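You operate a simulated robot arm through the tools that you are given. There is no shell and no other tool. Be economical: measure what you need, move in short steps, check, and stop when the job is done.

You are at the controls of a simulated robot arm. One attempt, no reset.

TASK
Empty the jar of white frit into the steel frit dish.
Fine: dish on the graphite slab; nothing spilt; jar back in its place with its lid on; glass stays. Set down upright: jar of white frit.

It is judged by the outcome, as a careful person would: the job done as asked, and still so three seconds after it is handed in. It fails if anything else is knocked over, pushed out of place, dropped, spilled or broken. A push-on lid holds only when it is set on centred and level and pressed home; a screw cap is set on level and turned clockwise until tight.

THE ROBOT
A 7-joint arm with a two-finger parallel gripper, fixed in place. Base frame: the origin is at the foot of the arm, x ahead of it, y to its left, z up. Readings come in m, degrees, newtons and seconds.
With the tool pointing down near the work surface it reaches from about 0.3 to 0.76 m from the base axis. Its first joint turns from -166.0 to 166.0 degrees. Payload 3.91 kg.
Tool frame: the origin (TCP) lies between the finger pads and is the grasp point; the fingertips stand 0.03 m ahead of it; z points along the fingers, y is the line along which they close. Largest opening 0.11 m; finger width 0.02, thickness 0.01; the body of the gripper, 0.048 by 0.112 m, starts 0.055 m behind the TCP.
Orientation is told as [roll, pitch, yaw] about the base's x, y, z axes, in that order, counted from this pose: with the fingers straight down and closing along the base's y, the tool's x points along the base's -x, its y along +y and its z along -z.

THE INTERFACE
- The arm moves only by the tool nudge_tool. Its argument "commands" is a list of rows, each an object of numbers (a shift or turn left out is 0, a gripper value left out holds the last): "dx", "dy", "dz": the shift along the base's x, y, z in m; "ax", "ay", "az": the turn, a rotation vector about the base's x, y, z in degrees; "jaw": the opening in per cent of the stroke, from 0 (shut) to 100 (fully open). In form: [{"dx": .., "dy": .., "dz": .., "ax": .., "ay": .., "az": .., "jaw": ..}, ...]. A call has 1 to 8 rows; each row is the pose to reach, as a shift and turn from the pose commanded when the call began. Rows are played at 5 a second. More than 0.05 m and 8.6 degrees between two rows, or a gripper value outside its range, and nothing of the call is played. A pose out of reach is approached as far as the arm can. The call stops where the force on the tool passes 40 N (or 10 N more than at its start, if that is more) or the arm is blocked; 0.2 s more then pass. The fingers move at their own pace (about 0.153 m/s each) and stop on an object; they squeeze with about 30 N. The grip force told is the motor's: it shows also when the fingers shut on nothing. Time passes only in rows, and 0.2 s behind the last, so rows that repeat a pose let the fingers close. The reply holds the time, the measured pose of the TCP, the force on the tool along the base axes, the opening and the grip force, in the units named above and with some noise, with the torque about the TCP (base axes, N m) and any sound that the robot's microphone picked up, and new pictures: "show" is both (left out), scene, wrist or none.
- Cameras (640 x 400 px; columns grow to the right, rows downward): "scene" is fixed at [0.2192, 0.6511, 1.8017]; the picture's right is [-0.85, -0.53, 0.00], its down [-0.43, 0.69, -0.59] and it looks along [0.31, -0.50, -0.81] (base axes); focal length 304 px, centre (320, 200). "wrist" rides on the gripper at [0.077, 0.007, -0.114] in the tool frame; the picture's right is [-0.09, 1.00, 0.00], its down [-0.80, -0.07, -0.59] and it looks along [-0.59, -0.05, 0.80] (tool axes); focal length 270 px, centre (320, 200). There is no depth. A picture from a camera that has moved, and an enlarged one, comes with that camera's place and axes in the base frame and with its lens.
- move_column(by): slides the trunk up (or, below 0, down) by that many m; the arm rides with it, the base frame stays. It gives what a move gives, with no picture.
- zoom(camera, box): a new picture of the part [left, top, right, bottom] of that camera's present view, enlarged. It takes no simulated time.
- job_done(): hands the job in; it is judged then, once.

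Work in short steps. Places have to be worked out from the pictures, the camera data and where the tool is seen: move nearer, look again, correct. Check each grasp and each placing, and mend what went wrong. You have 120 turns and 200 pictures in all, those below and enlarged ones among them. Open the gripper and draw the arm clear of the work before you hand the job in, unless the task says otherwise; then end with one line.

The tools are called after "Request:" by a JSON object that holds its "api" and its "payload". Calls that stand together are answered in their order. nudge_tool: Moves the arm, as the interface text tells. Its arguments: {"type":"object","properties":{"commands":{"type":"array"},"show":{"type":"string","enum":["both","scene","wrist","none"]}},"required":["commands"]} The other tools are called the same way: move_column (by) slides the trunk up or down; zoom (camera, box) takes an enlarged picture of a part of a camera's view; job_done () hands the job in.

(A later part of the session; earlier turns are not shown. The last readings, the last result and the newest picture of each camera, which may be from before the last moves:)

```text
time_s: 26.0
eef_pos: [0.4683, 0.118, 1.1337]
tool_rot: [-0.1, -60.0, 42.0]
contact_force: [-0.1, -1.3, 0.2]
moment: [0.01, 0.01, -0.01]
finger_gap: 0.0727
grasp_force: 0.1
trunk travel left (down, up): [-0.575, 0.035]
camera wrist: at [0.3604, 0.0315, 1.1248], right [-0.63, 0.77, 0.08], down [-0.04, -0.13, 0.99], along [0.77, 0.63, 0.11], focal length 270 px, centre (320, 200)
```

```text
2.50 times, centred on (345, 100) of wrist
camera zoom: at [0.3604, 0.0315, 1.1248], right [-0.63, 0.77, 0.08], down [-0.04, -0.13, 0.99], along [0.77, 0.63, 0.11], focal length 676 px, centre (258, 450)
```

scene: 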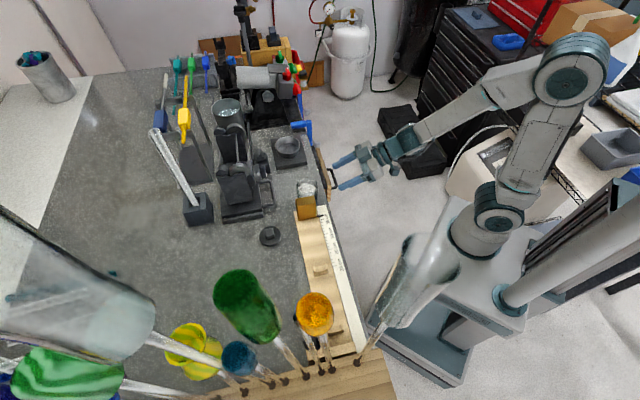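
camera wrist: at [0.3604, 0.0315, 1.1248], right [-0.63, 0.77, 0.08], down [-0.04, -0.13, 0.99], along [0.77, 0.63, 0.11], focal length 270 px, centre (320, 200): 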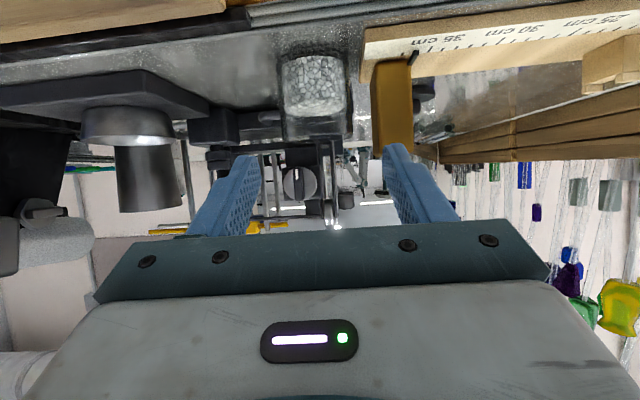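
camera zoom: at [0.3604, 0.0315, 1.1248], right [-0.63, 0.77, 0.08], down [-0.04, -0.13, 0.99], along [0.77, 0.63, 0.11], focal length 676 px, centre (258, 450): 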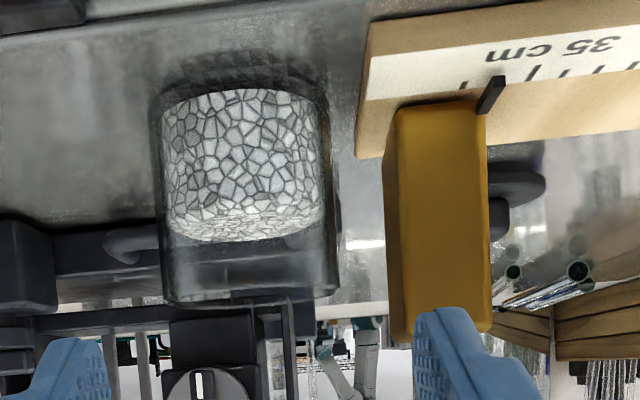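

The jar axis is confirmed at about (0.551, 0.191), diameter ≈61 mm, with roughly 18 mm between jar and block. I narrow the opening to 69 mm and advance half way along the tool axis.

Request:
{"api": "nudge_tool", "payload": {"commands": [{"dx": 0.0, "dy": 0.0, "dz": 0.0, "jaw": 62.5}, {"dx": 0.021, "dy": 0.018, "dz": -0.017, "jaw": 62.5}, {"dx": 0.042, "dy": 0.037, "dz": -0.034}, {"dx": 0.042, "dy": 0.037, "dz": -0.034}]}}

Request:
{"api": "zoom", "payload": {"camera": "wrist", "box": [190, 20, 460, 200]}}

Request:
{"api": "zoom", "payload": {"camera": "scene", "box": [260, 130, 380, 230]}}

```text
time_s: 27.0
eef_pos: [0.5074, 0.1543, 1.0991]
tool_rot: [-0.1, -60.0, 42.1]
contact_force: [-0.5, 0.1, 0.0]
moment: [0.02, -0.03, 0.01]
finger_gap: 0.0688
grasp_force: 0.0
trunk travel left (down, up): [-0.575, 0.035]
camera wrist: at [0.4011, 0.0678, 1.0907], right [-0.63, 0.77, 0.08], down [-0.04, -0.13, 0.99], along [0.77, 0.63, 0.11], focal length 270 px, centre (320, 200)
```

scene: 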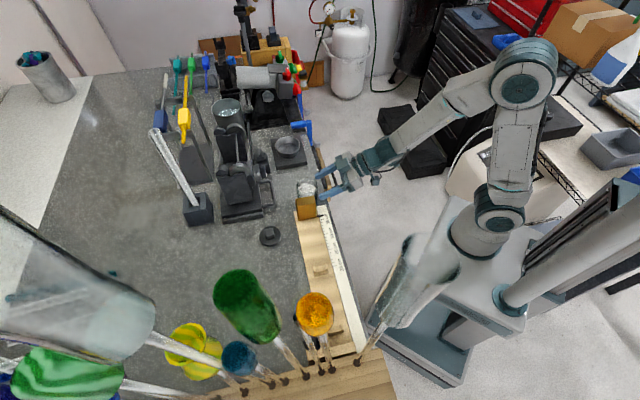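
wrist: 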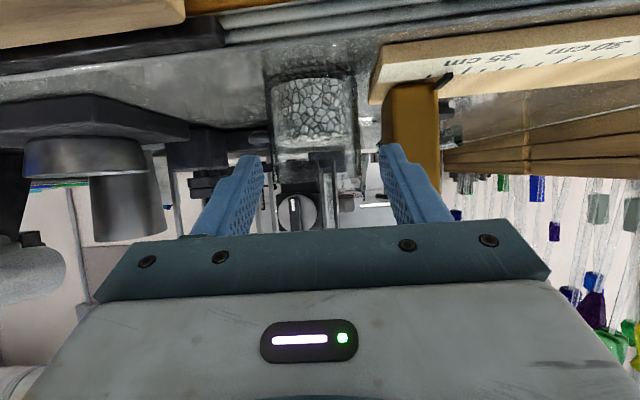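

```text
2.22 times, centred on (325, 110) of wrist
camera zoom: at [0.4011, 0.0678, 1.0907], right [-0.63, 0.77, 0.08], down [-0.04, -0.13, 0.99], along [0.77, 0.63, 0.11], focal length 601 px, centre (309, 400)
```

zoom: 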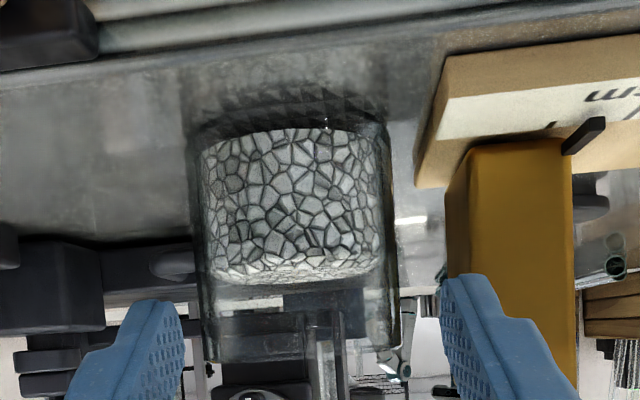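

```text
4.00 times, centred on (320, 180) of scene
camera zoom: at [0.2192, 0.6511, 1.8017], right [-0.85, -0.53, 0.0], down [-0.43, 0.69, -0.59], along [0.31, -0.5, -0.81], focal length 1216 px, centre (320, 280)
```

zoom: 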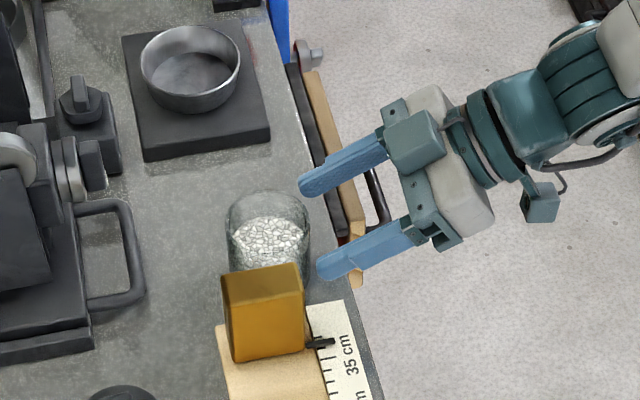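

The jar axis lies ≈3.5 mm to the dish side of the tool's centre line. I correct that laterally first (also adding clearance to the block), then advance the rest.

Request:
{"api": "nudge_tool", "payload": {"commands": [{"dx": 0.0023, "dy": -0.0026}, {"dx": 0.013, "dy": 0.007, "dz": -0.008}, {"dx": 0.0235, "dy": 0.0165, "dz": -0.016}, {"dx": 0.034, "dy": 0.026, "dz": -0.024}, {"dx": 0.034, "dy": 0.026, "dz": -0.024}]}}

Request:
{"api": "zoom", "payload": {"camera": "wrist", "box": [190, 20, 460, 200]}}

Request:
{"api": "zoom", "payload": {"camera": "scene", "box": [260, 130, 380, 230]}}

```text
time_s: 28.2
eef_pos: [0.5441, 0.1791, 1.0738]
tool_rot: [0.0, -60.0, 42.2]
contact_force: [-0.5, 1.1, 0.1]
moment: [0.03, -0.03, -0.01]
finger_gap: 0.0691
grasp_force: 0.2
trunk travel left (down, up): [-0.575, 0.035]
camera wrist: at [0.4366, 0.0936, 1.0644], right [-0.63, 0.77, 0.08], down [-0.04, -0.13, 0.99], along [0.77, 0.63, 0.11], focal length 270 px, centre (320, 200)
```

scene: 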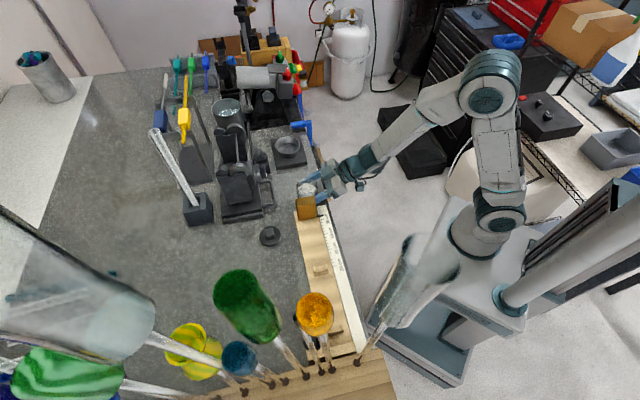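
wrist: 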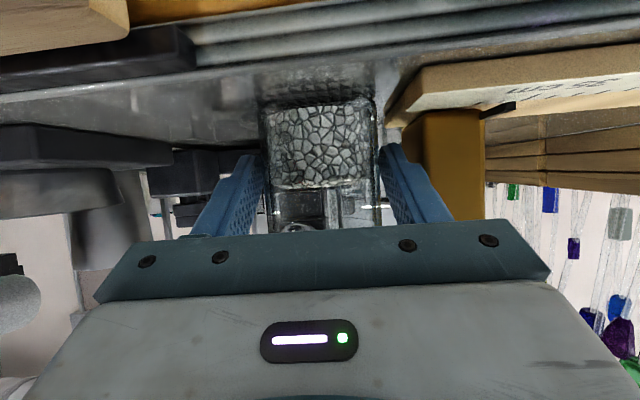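

```text
2.22 times, centred on (325, 110) of wrist
camera zoom: at [0.4366, 0.0936, 1.0644], right [-0.63, 0.77, 0.08], down [-0.04, -0.13, 0.99], along [0.77, 0.63, 0.11], focal length 601 px, centre (309, 400)
```

zoom: 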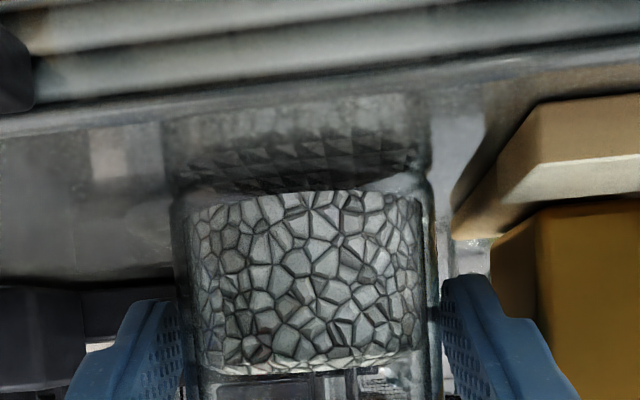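

```text
4.00 times, centred on (320, 180) of scene
camera zoom: at [0.2192, 0.6511, 1.8017], right [-0.85, -0.53, 0.0], down [-0.43, 0.69, -0.59], along [0.31, -0.5, -0.81], focal length 1216 px, centre (320, 280)
```

zoom: 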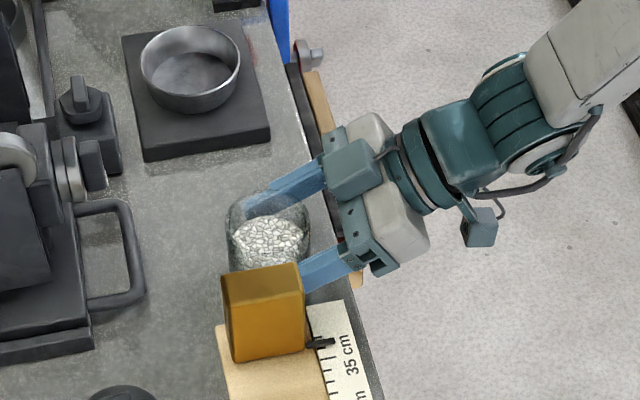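

The jar is now centred between the fingers. I advance the last 12 mm along the tool axis and close gently on it.

Request:
{"api": "nudge_tool", "payload": {"commands": [{"dx": 0.0045, "dy": 0.004, "dz": -0.003}, {"dx": 0.0085, "dy": 0.0077, "dz": -0.006}, {"dx": 0.0085, "dy": 0.0077, "dz": -0.006}, {"dx": 0.0085, "dy": 0.0077, "dz": -0.006, "jaw": 40}, {"dx": 0.0085, "dy": 0.0077, "dz": -0.006, "jaw": 40}, {"dx": 0.0085, "dy": 0.0077, "dz": -0.006, "jaw": 40}]}}

Request:
{"api": "zoom", "payload": {"camera": "scene", "box": [260, 130, 380, 230]}}

```text
time_s: 29.6
eef_pos: [0.5532, 0.1872, 1.0658]
tool_rot: [0.1, -60.0, 42.0]
contact_force: [0.8, 0.3, 0.4]
moment: [0.11, -0.04, -0.04]
finger_gap: 0.0634
grasp_force: 29.7
trunk travel left (down, up): [-0.575, 0.035]
camera wrist: at [0.445, 0.1018, 1.0583], right [-0.63, 0.77, 0.08], down [-0.04, -0.13, 0.99], along [0.77, 0.63, 0.11], focal length 270 px, centre (320, 200)
```

scene: 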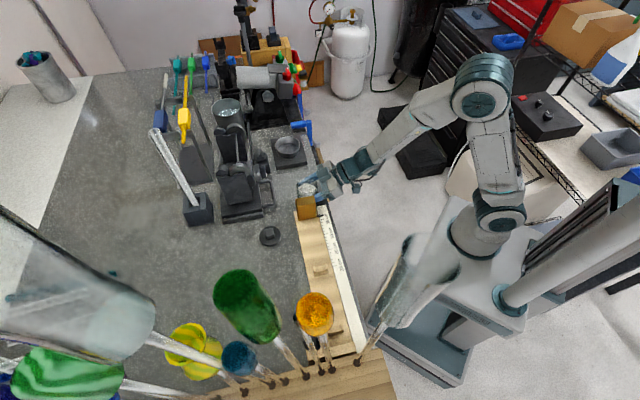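
wrist: 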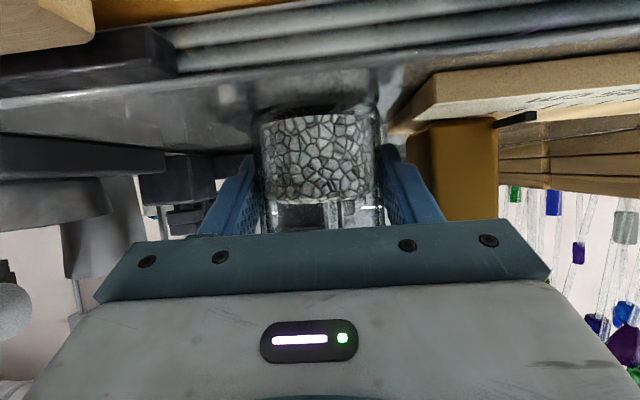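

```text
4.00 times, centred on (320, 180) of scene
camera zoom: at [0.2192, 0.6511, 1.8017], right [-0.85, -0.53, 0.0], down [-0.43, 0.69, -0.59], along [0.31, -0.5, -0.81], focal length 1216 px, centre (320, 280)
```

zoom: 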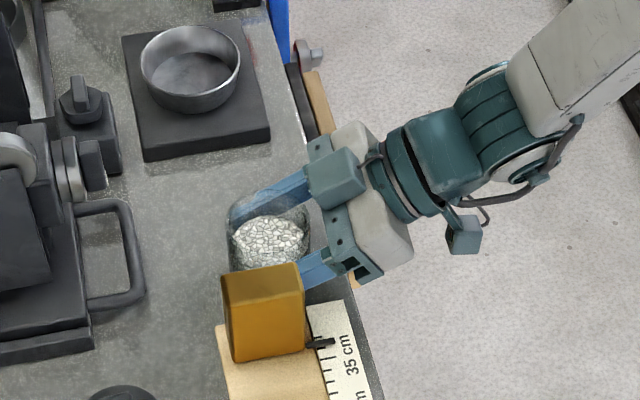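

The jar is gripped at 63.4 mm without disturbing the block. I lift it straight up 8.5 cm and check.

Request:
{"api": "nudge_tool", "payload": {"commands": [{"dz": 0.015}, {"dz": 0.035}, {"dz": 0.06}, {"dz": 0.085}]}}

Request:
{"api": "zoom", "payload": {"camera": "scene", "box": [260, 110, 380, 230]}}

```text
time_s: 30.6
eef_pos: [0.5524, 0.188, 1.154]
tool_rot: [0.0, -59.9, 42.0]
contact_force: [0.0, 0.3, -2.1]
moment: [-0.01, -0.01, 0.03]
finger_gap: 0.0632
grasp_force: 30.2
trunk travel left (down, up): [-0.575, 0.035]
camera wrist: at [0.445, 0.1019, 1.145], right [-0.63, 0.77, 0.08], down [-0.04, -0.13, 0.99], along [0.77, 0.63, 0.11], focal length 270 px, centre (320, 200)
```

scene: 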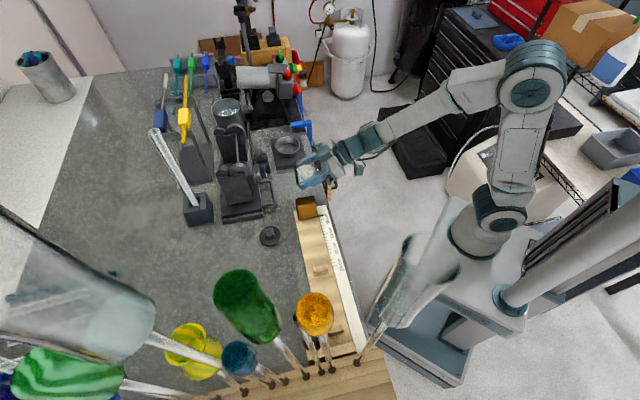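
wrist: 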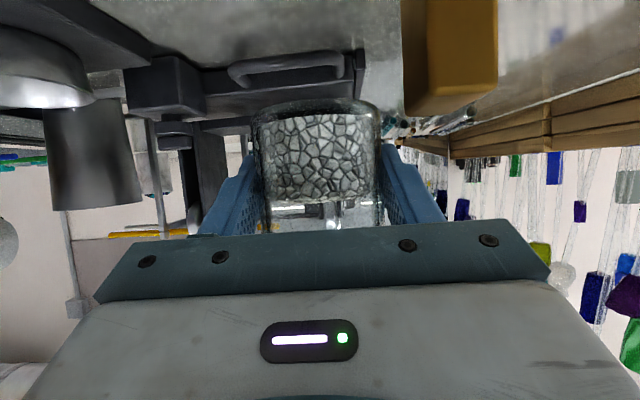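

```text
3.33 times, centred on (320, 170) of scene
camera zoom: at [0.2192, 0.6511, 1.8017], right [-0.85, -0.53, 0.0], down [-0.43, 0.69, -0.59], along [0.31, -0.5, -0.81], focal length 1013 px, centre (320, 300)
```

zoom: 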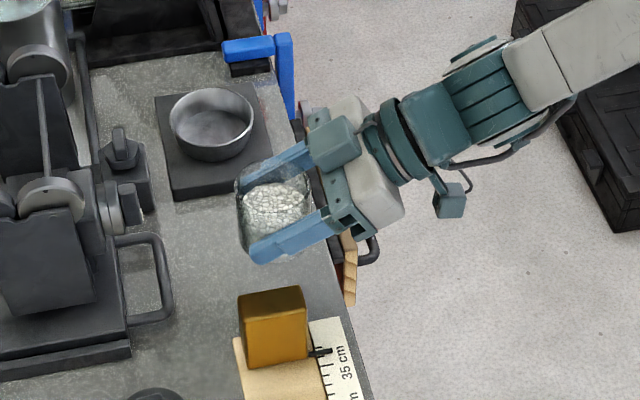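

Jar lifted upright, ~2 N load. I carry it level to just left-back of the dish, at TCP about (0.675, 0.107, 1.153).

Request:
{"api": "nudge_tool", "payload": {"commands": [{"dx": 0.025, "dy": -0.016}, {"dx": 0.05, "dy": -0.032}, {"dx": 0.075, "dy": -0.048}, {"dx": 0.1, "dy": -0.065}, {"dx": 0.1225, "dy": -0.08}, {"dx": 0.1225, "dy": -0.08}]}}

Request:
{"api": "zoom", "payload": {"camera": "scene", "box": [230, 90, 380, 220]}}

```text
time_s: 32.0
eef_pos: [0.6749, 0.1066, 1.1526]
tool_rot: [0.0, -60.1, 42.0]
contact_force: [0.0, -0.4, -2.5]
moment: [-0.02, 0.01, -0.01]
finger_gap: 0.0631
grasp_force: 30.2
trunk travel left (down, up): [-0.575, 0.035]
camera wrist: at [0.5675, 0.0207, 1.1446], right [-0.63, 0.77, 0.08], down [-0.04, -0.13, 0.99], along [0.77, 0.63, 0.11], focal length 270 px, centre (320, 200)
```

scene: 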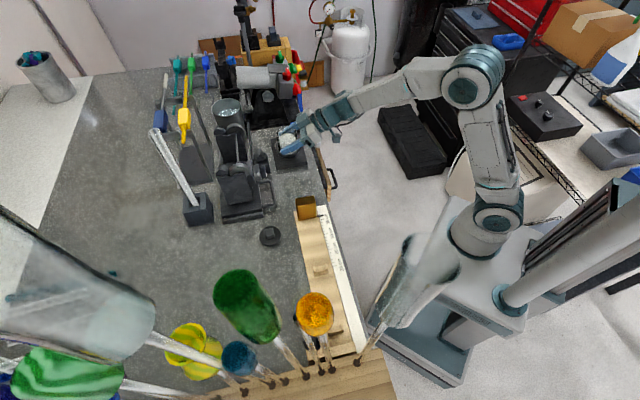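
wrist: 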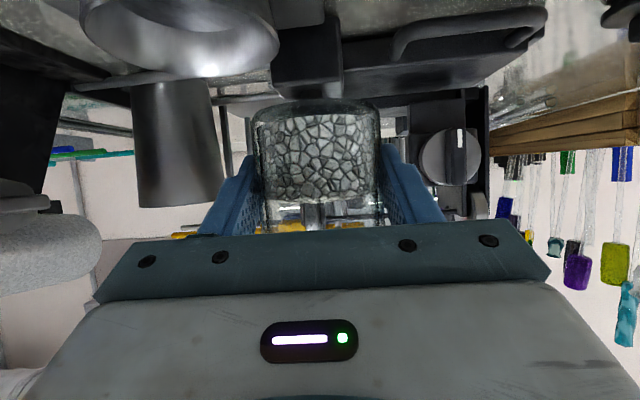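

```text
3.08 times, centred on (305, 155) of scene
camera zoom: at [0.2192, 0.6511, 1.8017], right [-0.85, -0.53, 0.0], down [-0.43, 0.69, -0.59], along [0.31, -0.5, -0.81], focal length 935 px, centre (366, 338)
```

zoom: 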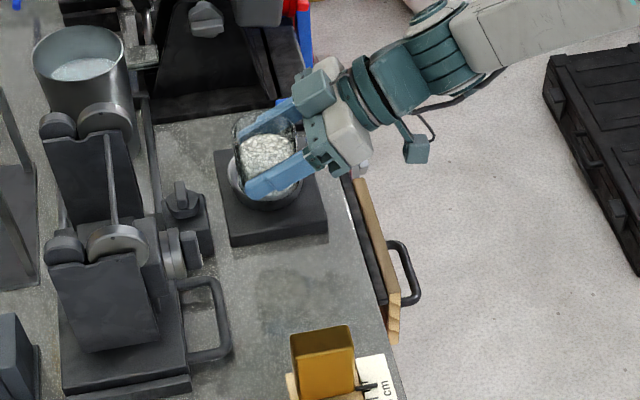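

Positioned above-left of the dish. I tilt the jar toward the dish to 40° (about the tool's heading axis) and look before any flow.

Request:
{"api": "nudge_tool", "payload": {"commands": [{"ax": 4.95, "ay": 4.46}, {"ax": 9.91, "ay": 8.92}, {"ax": 14.86, "ay": 13.38}, {"ax": 19.8, "ay": 17.84}, {"ax": 24.8, "ay": 22.3}, {"ax": 29.7, "ay": 26.8}]}}

Request:
{"api": "zoom", "payload": {"camera": "scene", "box": [240, 90, 350, 200]}}

```text
time_s: 33.4
eef_pos: [0.675, 0.1074, 1.153]
tool_rot: [59.2, -41.4, -6.0]
contact_force: [0.4, 0.2, -3.2]
moment: [0.0, -0.02, -0.02]
finger_gap: 0.0633
grasp_force: 30.0
trunk travel left (down, up): [-0.575, 0.035]
camera wrist: at [0.5646, 0.0243, 1.1508], right [-0.44, 0.56, 0.7], down [0.38, -0.59, 0.71], along [0.81, 0.58, 0.05], focal length 270 px, centre (320, 200)
```

scene: 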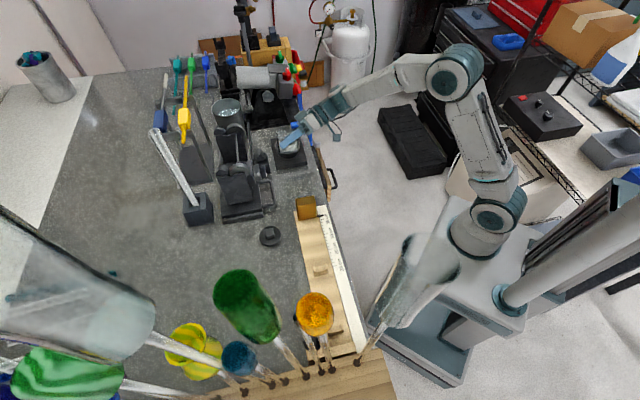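
wrist: 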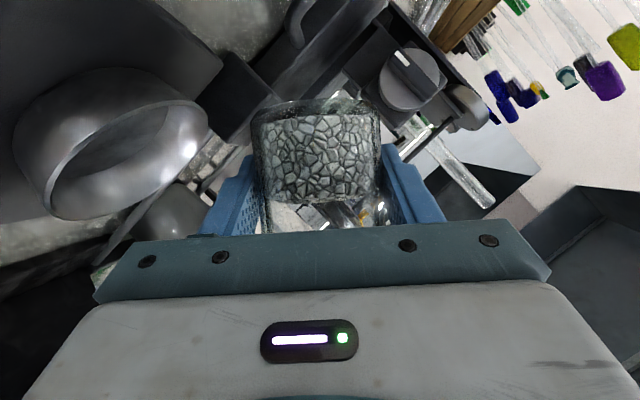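

```text
3.64 times, centred on (295, 145) of scene
camera zoom: at [0.2192, 0.6511, 1.8017], right [-0.85, -0.53, 0.0], down [-0.43, 0.69, -0.59], along [0.31, -0.5, -0.81], focal length 1105 px, centre (411, 400)
```

zoom: 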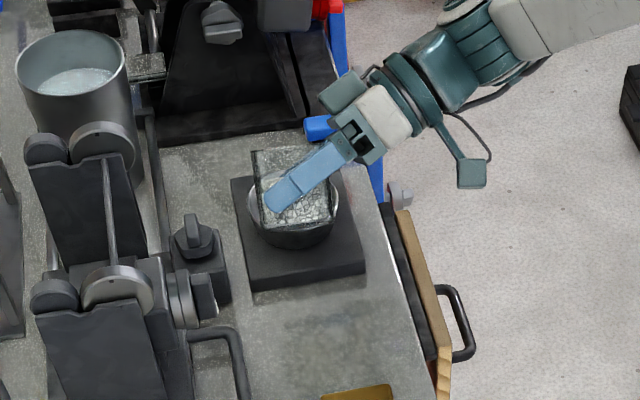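

At 40° the lip is over the dish, 7 mm short of its centre, and nothing has fallen. I continue slowly to 64°, nudging toward the dish centre.

Request:
{"api": "nudge_tool", "payload": {"commands": [{"ax": 2.23, "ay": 2.0}, {"ax": 4.46, "ay": 4.01, "dx": 0.0005, "dy": -0.0005}, {"ax": 6.69, "ay": 6.02, "dx": 0.001, "dy": -0.001}, {"ax": 8.92, "ay": 8.03, "dx": 0.001, "dy": -0.001}, {"ax": 11.15, "ay": 10.0, "dx": 0.0015, "dy": -0.0015}, {"ax": 13.4, "ay": 12.0, "dx": 0.002, "dy": -0.002}, {"ax": 15.6, "ay": 14.0, "dx": 0.0025, "dy": -0.0025}, {"ax": 17.8, "ay": 16.06, "dx": 0.003, "dy": -0.003}]}}

Request:
{"api": "zoom", "payload": {"camera": "scene", "box": [240, 90, 350, 200]}}

```text
time_s: 35.2
eef_pos: [0.6767, 0.104, 1.1535]
tool_rot: [76.2, -22.2, -15.1]
contact_force: [0.5, 0.5, -3.3]
moment: [-0.05, 0.0, 0.0]
finger_gap: 0.0633
grasp_force: 29.7
trunk travel left (down, up): [-0.575, 0.035]
camera wrist: at [0.5671, 0.0217, 1.1558], right [-0.21, 0.3, 0.93], down [0.53, -0.76, 0.37], along [0.82, 0.57, 0.0], focal length 270 px, centre (320, 200)
```

scene: 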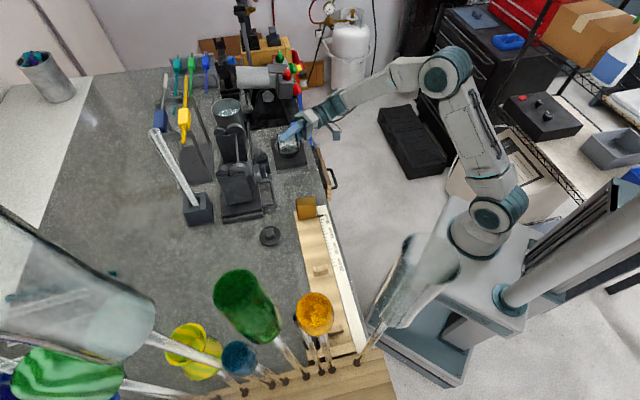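
wrist: 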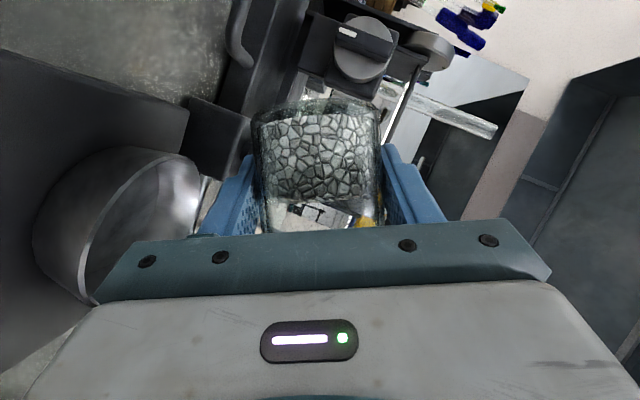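

```text
3.64 times, centred on (295, 145) of scene
camera zoom: at [0.2192, 0.6511, 1.8017], right [-0.85, -0.53, 0.0], down [-0.43, 0.69, -0.59], along [0.31, -0.5, -0.81], focal length 1105 px, centre (411, 400)
```

zoom: 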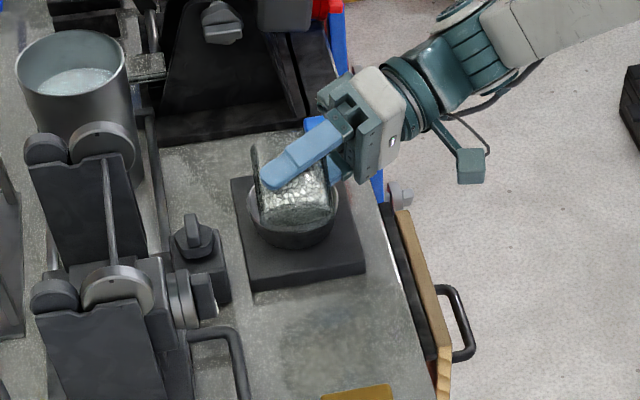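

No flow yet at 64°. I continue slowly to 85°, keeping the lip over the dish.

Request:
{"api": "nudge_tool", "payload": {"commands": [{"ax": 2.23, "ay": 2.0, "dx": 0.001, "dy": -0.001}, {"ax": 4.46, "ay": 4.01, "dx": 0.002, "dy": -0.002}, {"ax": 6.69, "ay": 6.02, "dx": 0.003, "dy": -0.003}, {"ax": 8.92, "ay": 8.03, "dx": 0.004, "dy": -0.004}, {"ax": 11.15, "ay": 10.0, "dx": 0.005, "dy": -0.005}, {"ax": 13.4, "ay": 12.0, "dx": 0.006, "dy": -0.006}, {"ax": 15.6, "ay": 14.0, "dx": 0.007, "dy": -0.007}]}}

Request:
{"api": "zoom", "payload": {"camera": "scene", "box": [240, 90, 350, 200]}}

```text
time_s: 36.8
eef_pos: [0.6848, 0.0982, 1.1536]
tool_rot: [87.5, -4.3, -17.8]
contact_force: [-0.2, -0.3, -2.0]
moment: [-0.02, -0.03, 0.02]
finger_gap: 0.0628
grasp_force: 29.6
trunk travel left (down, up): [-0.575, 0.035]
camera wrist: at [0.5754, 0.0137, 1.1598], right [0.03, 0.04, 1.0], down [0.58, -0.81, 0.02], along [0.81, 0.58, -0.04], focal length 270 px, centre (320, 200)
```

scene: 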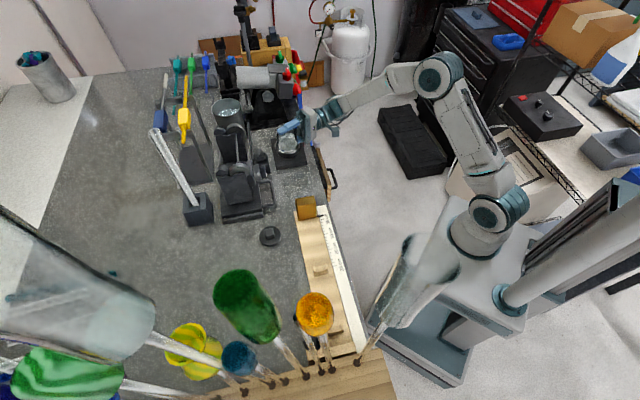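
wrist: 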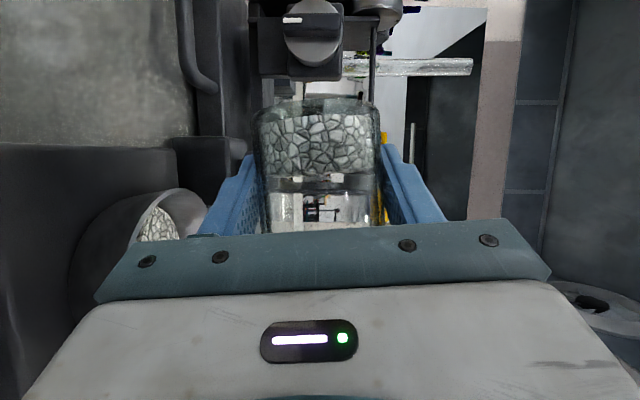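

```text
3.64 times, centred on (295, 145) of scene
camera zoom: at [0.2192, 0.6511, 1.8017], right [-0.85, -0.53, 0.0], down [-0.43, 0.69, -0.59], along [0.31, -0.5, -0.81], focal length 1105 px, centre (411, 400)
```

zoom: 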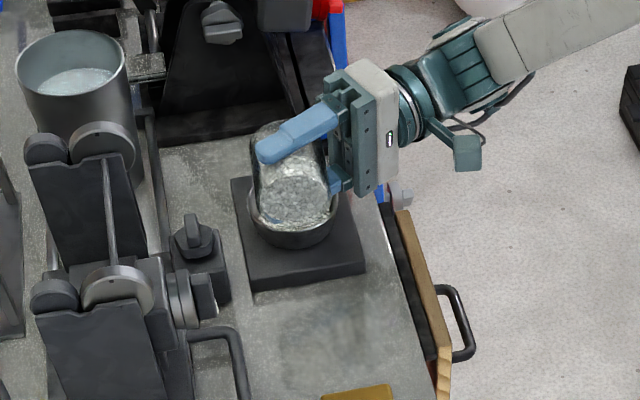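

Frit is flowing into the dish. I continue slowly to 109°, tracking the lip over the dish centre.

Request:
{"api": "nudge_tool", "payload": {"commands": [{"ax": 2.23, "ay": 2.0, "dx": 0.001, "dy": -0.001}, {"ax": 4.46, "ay": 4.01, "dx": 0.002, "dy": -0.002}, {"ax": 6.69, "ay": 6.02, "dx": 0.003, "dy": -0.0035}, {"ax": 8.92, "ay": 8.03, "dx": 0.0045, "dy": -0.005}, {"ax": 11.15, "ay": 10.0, "dx": 0.006, "dy": -0.0065}, {"ax": 13.4, "ay": 12.0, "dx": 0.0075, "dy": -0.008}, {"ax": 15.6, "ay": 14.0, "dx": 0.009, "dy": -0.0095}, {"ax": 17.8, "ay": 16.06, "dx": 0.01, "dy": -0.011}]}}

Request:
{"api": "zoom", "payload": {"camera": "scene", "box": [240, 90, 350, 200]}}

```text
time_s: 38.6
eef_pos: [0.695, 0.087, 1.1526]
tool_rot: [99.7, 16.4, -16.6]
contact_force: [-0.6, -0.6, -1.9]
moment: [-0.04, -0.02, 0.01]
finger_gap: 0.063
grasp_force: 30.0
trunk travel left (down, up): [-0.575, 0.035]
camera wrist: at [0.588, 0.0008, 1.1633], right [0.3, -0.26, 0.92], down [0.53, -0.76, -0.39], along [0.8, 0.6, -0.09], focal length 270 px, centre (320, 200)
```

scene: 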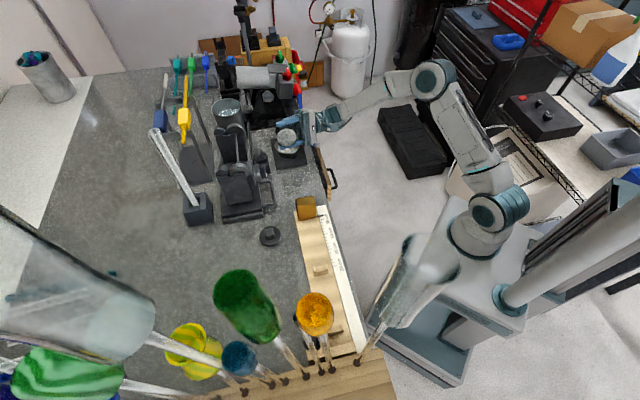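
wrist: 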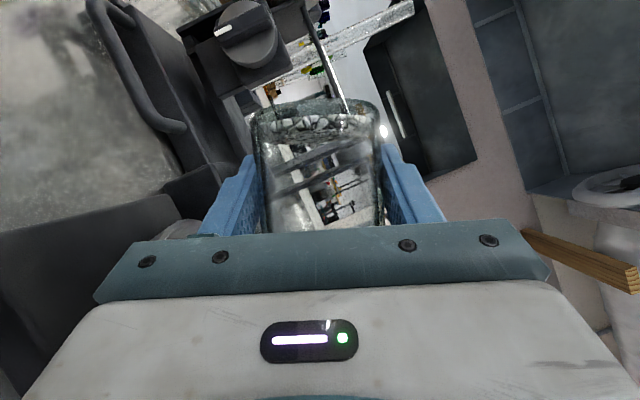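

```text
3.64 times, centred on (295, 145) of scene
camera zoom: at [0.2192, 0.6511, 1.8017], right [-0.85, -0.53, 0.0], down [-0.43, 0.69, -0.59], along [0.31, -0.5, -0.81], focal length 1105 px, centre (411, 400)
```

zoom: 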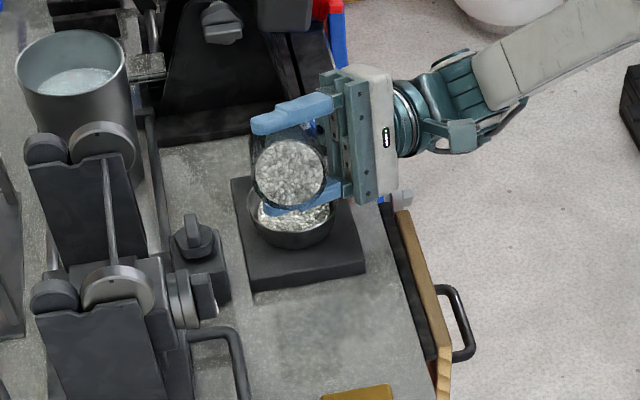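

Most of the frit is in the dish; a little remains at the jar's base. I continue to 130° to drain it.

Request:
{"api": "nudge_tool", "payload": {"commands": [{"ax": 2.23, "ay": 2.0, "dx": 0.0015, "dy": -0.0015}, {"ax": 4.46, "ay": 4.01, "dx": 0.003, "dy": -0.0035}, {"ax": 6.69, "ay": 6.02, "dx": 0.0045, "dy": -0.005}, {"ax": 8.92, "ay": 8.03, "dx": 0.006, "dy": -0.007}, {"ax": 11.15, "ay": 10.0, "dx": 0.0075, "dy": -0.0085}, {"ax": 13.4, "ay": 12.0, "dx": 0.009, "dy": -0.0105}, {"ax": 15.6, "ay": 14.0, "dx": 0.0105, "dy": -0.012}, {"ax": 15.6, "ay": 14.0, "dx": 0.0105, "dy": -0.012}]}}

Request:
{"api": "zoom", "payload": {"camera": "scene", "box": [240, 90, 350, 200]}}

Request:
{"api": "zoom", "payload": {"camera": "wrist", "box": [200, 60, 440, 240]}}

```text
time_s: 40.4
eef_pos: [0.7054, 0.0752, 1.1544]
tool_rot: [112.8, 33.6, -10.9]
contact_force: [0.2, 0.5, -1.7]
moment: [-0.02, -0.01, 0.0]
finger_gap: 0.0631
grasp_force: 29.9
trunk travel left (down, up): [-0.575, 0.035]
camera wrist: at [0.6009, -0.0147, 1.1648], right [0.5, -0.49, 0.71], down [0.39, -0.61, -0.69], along [0.77, 0.63, -0.11], focal length 270 px, centre (320, 200)
```

scene: 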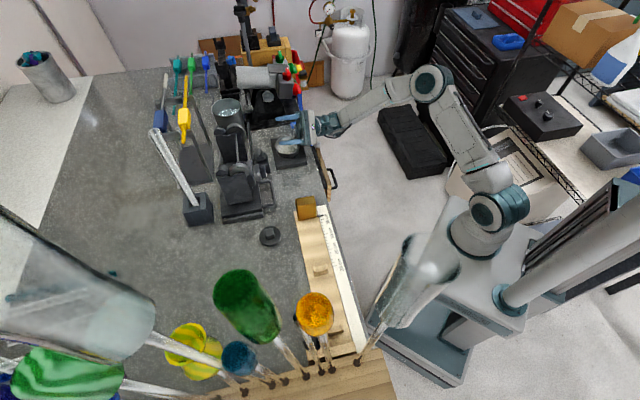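
wrist: 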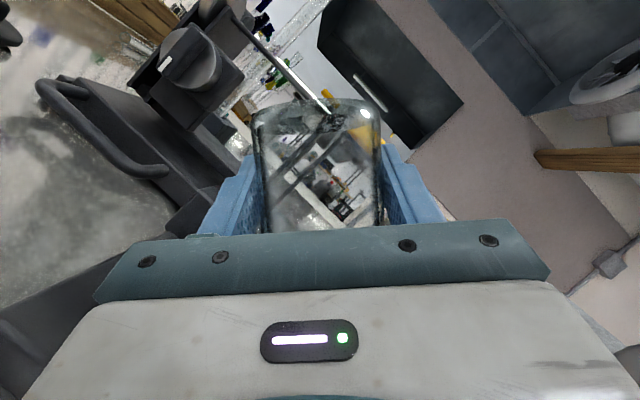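

```text
3.64 times, centred on (295, 145) of scene
camera zoom: at [0.2192, 0.6511, 1.8017], right [-0.85, -0.53, 0.0], down [-0.43, 0.69, -0.59], along [0.31, -0.5, -0.81], focal length 1105 px, centre (411, 400)
```

zoom: 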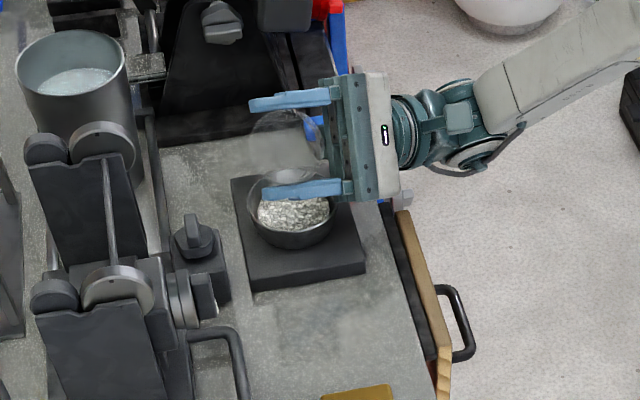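

```text
2.22 times, centred on (320, 150) of wrist
camera zoom: at [0.6009, -0.0147, 1.1648], right [0.5, -0.49, 0.71], down [0.39, -0.61, -0.69], along [0.77, 0.63, -0.11], focal length 601 px, centre (320, 311)
```

zoom: 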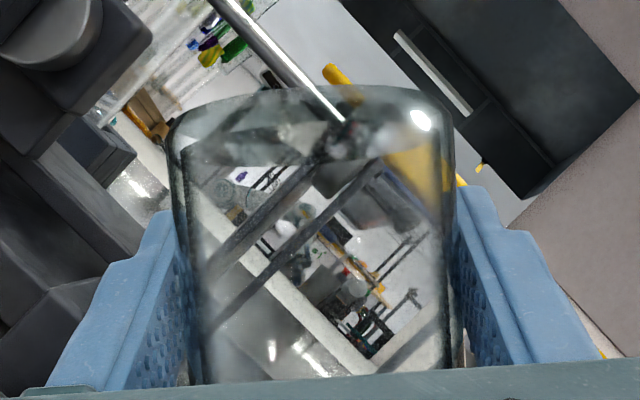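

The jar is empty and the frit heaped in the dish. I rotate the jar back upright in two stages, reversing the motion.

Request:
{"api": "nudge_tool", "payload": {"commands": [{"ax": -4.8, "ay": -4.3, "dx": -0.003, "dy": 0.003}, {"ax": -10.0, "ay": -9.0, "dx": -0.006, "dy": 0.0065}, {"ax": -15.6, "ay": -14.0, "dx": -0.01, "dy": 0.0115}, {"ax": -21.5, "ay": -19.3, "dx": -0.014, "dy": 0.016, "dz": 0.002}, {"ax": -27.4, "ay": -24.7, "dx": -0.017, "dy": 0.019, "dz": 0.004}, {"ax": -33.3, "ay": -30.0, "dx": -0.02, "dy": 0.022, "dz": 0.006}, {"ax": -39.2, "ay": -35.3, "dx": -0.022, "dy": 0.025, "dz": 0.008}, {"ax": -45.1, "ay": -40.6, "dx": -0.024, "dy": 0.027, "dz": 0.01}], "show": "none"}}

Request:
{"api": "nudge_tool", "payload": {"commands": [{"ax": -5.9, "ay": -5.31, "dz": 0.005}, {"ax": -11.8, "ay": -10.6, "dz": 0.01}, {"ax": -17.7, "ay": -15.9, "dz": 0.015}, {"ax": -23.6, "ay": -21.2, "dz": 0.02}, {"ax": -29.5, "ay": -26.6, "dz": 0.02}, {"ax": -35.4, "ay": -31.9, "dz": 0.02}, {"ax": -41.3, "ay": -37.2, "dz": 0.02}, {"ax": -47.0, "ay": -42.3, "dz": 0.02}]}}

Request:
{"api": "zoom", "payload": {"camera": "scene", "box": [240, 90, 350, 200]}}

```text
time_s: 42.2
eef_pos: [0.681, 0.1026, 1.162]
tool_rot: [79.1, -18.1, -16.2]
contact_force: [-0.1, -0.2, -1.9]
moment: [-0.04, -0.05, 0.03]
finger_gap: 0.0632
grasp_force: 30.0
trunk travel left (down, up): [-0.575, 0.035]
```

```text
time_s: 44.0
eef_pos: [0.6809, 0.1021, 1.1837]
tool_rot: [11.3, -59.5, 32.2]
contact_force: [0.2, 0.5, -1.6]
moment: [0.01, 0.01, -0.03]
finger_gap: 0.063
grasp_force: 30.3
trunk travel left (down, up): [-0.575, 0.035]
camera wrist: at [0.5736, 0.0159, 1.1756], right [-0.63, 0.76, 0.18], down [0.03, -0.2, 0.98], along [0.78, 0.62, 0.1], focal length 270 px, centre (320, 200)
```

scene: 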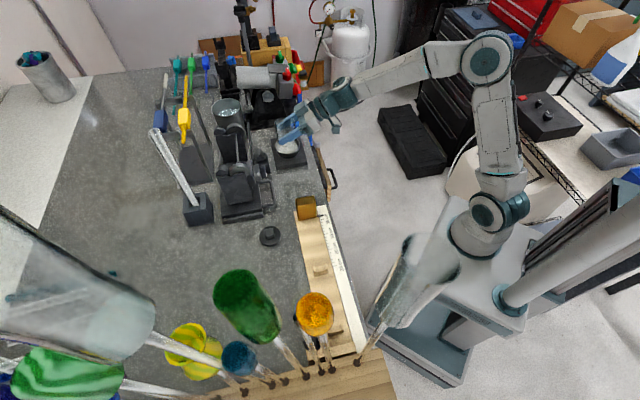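
wrist: 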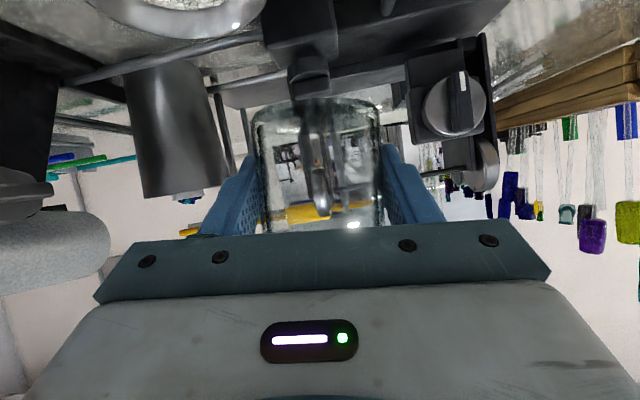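

```text
3.64 times, centred on (295, 145) of scene
camera zoom: at [0.2192, 0.6511, 1.8017], right [-0.85, -0.53, 0.0], down [-0.43, 0.69, -0.59], along [0.31, -0.5, -0.81], focal length 1105 px, centre (411, 400)
```

zoom: 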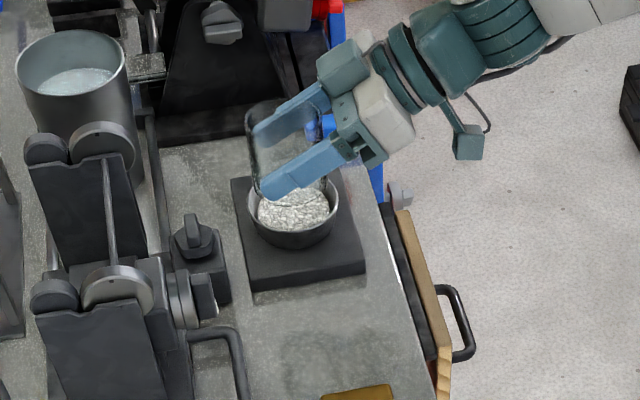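

The jar is 6° short of upright by my count. I finish levelling and carry it back above its original place by the exact reverse of the commanded shifts.

Request:
{"api": "nudge_tool", "payload": {"commands": [{"ax": -4.4, "ay": -4.0}, {"ax": -4.4, "ay": -4.0, "dx": -0.03, "dy": 0.02}, {"ax": -4.4, "ay": -4.0, "dx": -0.06, "dy": 0.04}, {"ax": -4.4, "ay": -4.0, "dx": -0.09, "dy": 0.06}, {"ax": -4.4, "ay": -4.0, "dx": -0.115, "dy": 0.077}, {"ax": -4.4, "ay": -4.0, "dx": -0.129, "dy": 0.086}, {"ax": -4.4, "ay": -4.0, "dx": -0.129, "dy": 0.086, "dz": -0.03}, {"ax": -4.4, "ay": -4.0, "dx": -0.129, "dy": 0.086, "dz": -0.06}]}}

Request:
{"api": "zoom", "payload": {"camera": "scene", "box": [250, 110, 370, 230]}}

```text
time_s: 45.8
eef_pos: [0.5517, 0.1879, 1.1225]
tool_rot: [-0.1, -60.1, 42.2]
contact_force: [0.3, -0.2, -2.1]
moment: [-0.03, 0.01, 0.02]
finger_gap: 0.063
grasp_force: 30.3
trunk travel left (down, up): [-0.575, 0.035]
camera wrist: at [0.4454, 0.1025, 1.1139], right [-0.63, 0.77, 0.07], down [-0.04, -0.13, 0.99], along [0.77, 0.63, 0.11], focal length 270 px, centre (320, 200)
```

scene: 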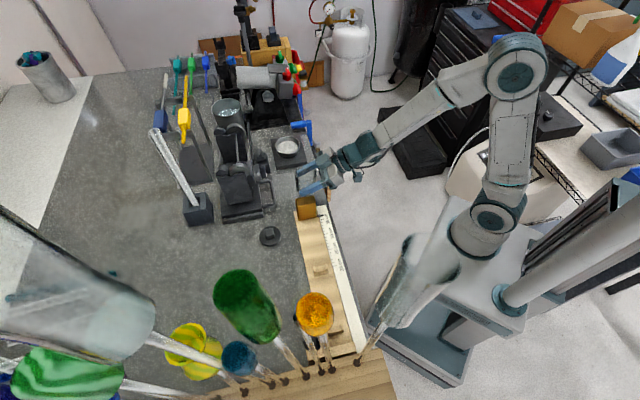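
wrist: 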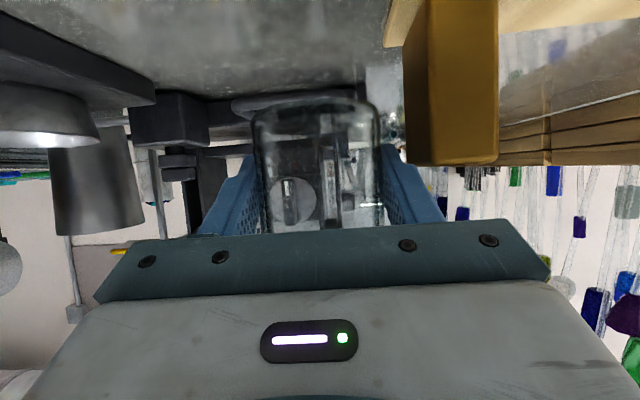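

```text
3.33 times, centred on (310, 170) of scene
camera zoom: at [0.2192, 0.6511, 1.8017], right [-0.85, -0.53, 0.0], down [-0.43, 0.69, -0.59], along [0.31, -0.5, -0.81], focal length 1013 px, centre (353, 300)
```

zoom: 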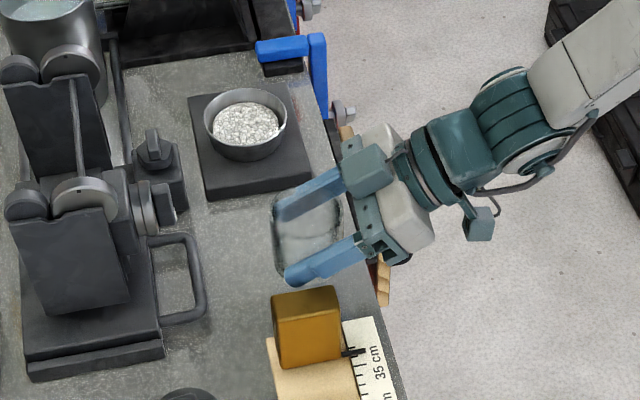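

The frit is clean in the dish, nothing spilled around it. I lower the jar to its original place, ending in small steps.

Request:
{"api": "nudge_tool", "payload": {"commands": [{"dz": -0.02}, {"dz": -0.038}, {"dz": -0.047}, {"dz": -0.051}, {"dz": -0.054}], "show": "none"}}

```text
time_s: 47.0
eef_pos: [0.5517, 0.1895, 1.0685]
tool_rot: [0.0, -60.0, 42.0]
contact_force: [-0.4, 1.1, -1.9]
moment: [0.0, -0.03, -0.01]
finger_gap: 0.0629
grasp_force: 29.9
trunk travel left (down, up): [-0.575, 0.035]
```

Request:
{"api": "nudge_tool", "payload": {"commands": [{"dz": -0.001}, {"dz": -0.002}, {"dz": -0.003}], "show": "none"}}

```text
time_s: 47.8
eef_pos: [0.5527, 0.1877, 1.0674]
tool_rot: [-0.1, -60.1, 42.1]
contact_force: [-0.8, -0.5, 5.6]
moment: [-0.17, 0.22, 0.02]
finger_gap: 0.0631
grasp_force: 30.1
trunk travel left (down, up): [-0.575, 0.035]
```

The jar touches the bench. I ease off the press and open to 69 mm without moving.

Request:
{"api": "nudge_tool", "payload": {"commands": [{"dz": 0.001}, {"dz": 0.001, "jaw": 60}, {"dz": 0.001, "jaw": 63}, {"dz": 0.001, "jaw": 63}]}}

Request:
{"api": "zoom", "payload": {"camera": "scene", "box": [260, 130, 380, 230]}}

```text
time_s: 48.8
eef_pos: [0.5511, 0.1875, 1.0678]
tool_rot: [0.0, -59.9, 41.9]
contact_force: [0.1, 0.2, -0.2]
moment: [0.01, 0.01, 0.0]
finger_gap: 0.0696
grasp_force: 0.2
trunk travel left (down, up): [-0.575, 0.035]
camera wrist: at [0.4452, 0.1017, 1.0584], right [-0.63, 0.77, 0.08], down [-0.04, -0.13, 0.99], along [0.77, 0.63, 0.11], focal length 270 px, centre (320, 200)
```

scene: 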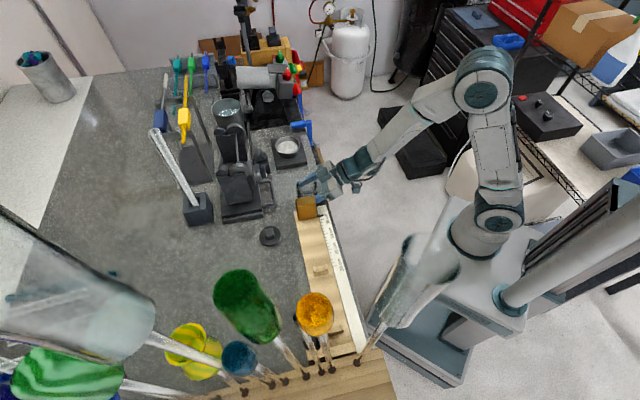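
wrist: 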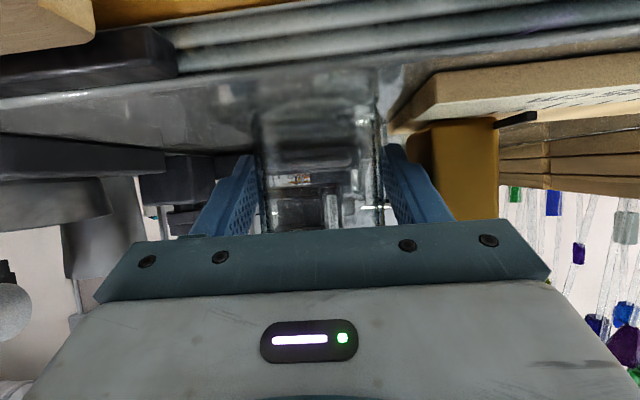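

```text
4.00 times, centred on (320, 180) of scene
camera zoom: at [0.2192, 0.6511, 1.8017], right [-0.85, -0.53, 0.0], down [-0.43, 0.69, -0.59], along [0.31, -0.5, -0.81], focal length 1216 px, centre (320, 280)
```

zoom: 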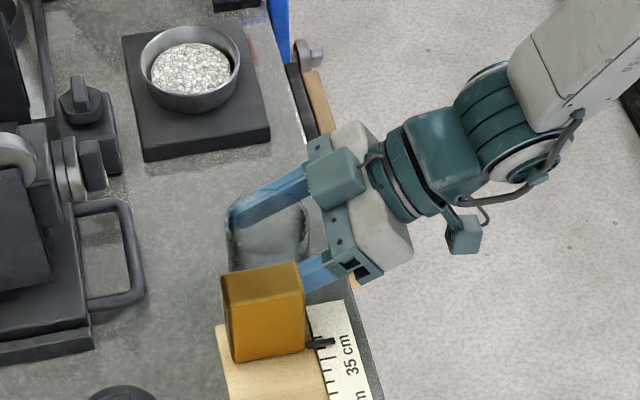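

The jar stands free between the fingers. I withdraw straight back along the tool axis.

Request:
{"api": "nudge_tool", "payload": {"commands": [{"dx": -0.0129, "dy": -0.0116, "dz": 0.01}, {"dx": -0.0257, "dy": -0.0232, "dz": 0.02}, {"dx": -0.045, "dy": -0.0405, "dz": 0.035}, {"dx": -0.064, "dy": -0.058, "dz": 0.05}, {"dx": -0.084, "dy": -0.0755, "dz": 0.065}, {"dx": -0.09, "dy": -0.078, "dz": 0.11}, {"dx": -0.09, "dy": -0.07, "dz": 0.155}, {"dx": -0.09, "dy": -0.06, "dz": 0.2}]}}

Request:
{"api": "zoom", "payload": {"camera": "scene", "box": [240, 130, 360, 250]}}

```text
time_s: 50.6
eef_pos: [0.4623, 0.1302, 1.2656]
tool_rot: [-0.1, -59.9, 42.0]
contact_force: [-0.6, -0.6, -1.5]
moment: [-0.02, 0.0, 0.02]
finger_gap: 0.0694
grasp_force: 0.1
trunk travel left (down, up): [-0.575, 0.035]
camera wrist: at [0.3562, 0.0431, 1.2579], right [-0.63, 0.77, 0.08], down [-0.04, -0.13, 0.99], along [0.77, 0.63, 0.11], focal length 270 px, centre (320, 200)
```

scene: 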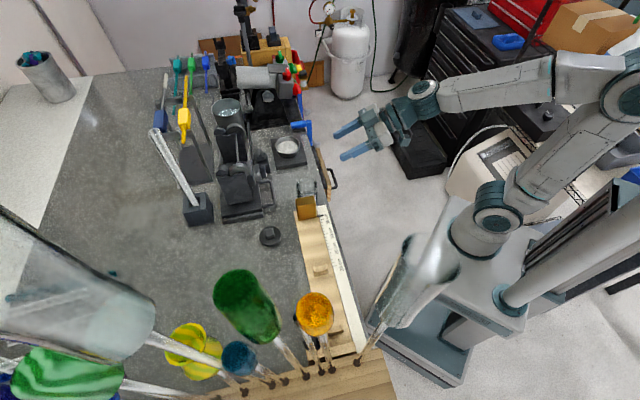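
wrist: 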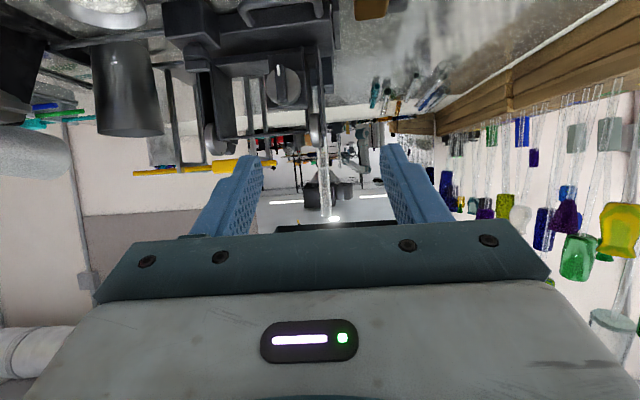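

```text
3.33 times, centred on (300, 190) of scene
camera zoom: at [0.2192, 0.6511, 1.8017], right [-0.85, -0.53, 0.0], down [-0.43, 0.69, -0.59], along [0.31, -0.5, -0.81], focal length 1013 px, centre (387, 233)
```

zoom: 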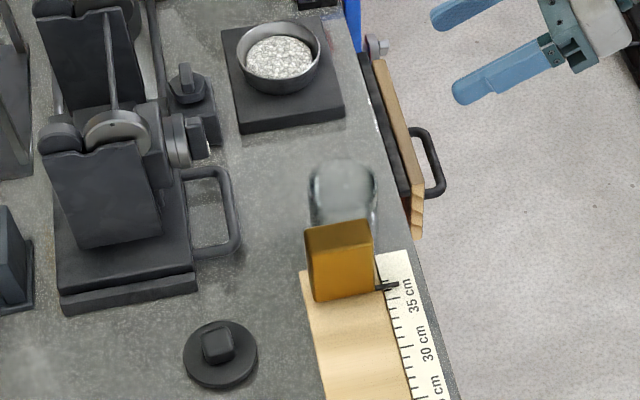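

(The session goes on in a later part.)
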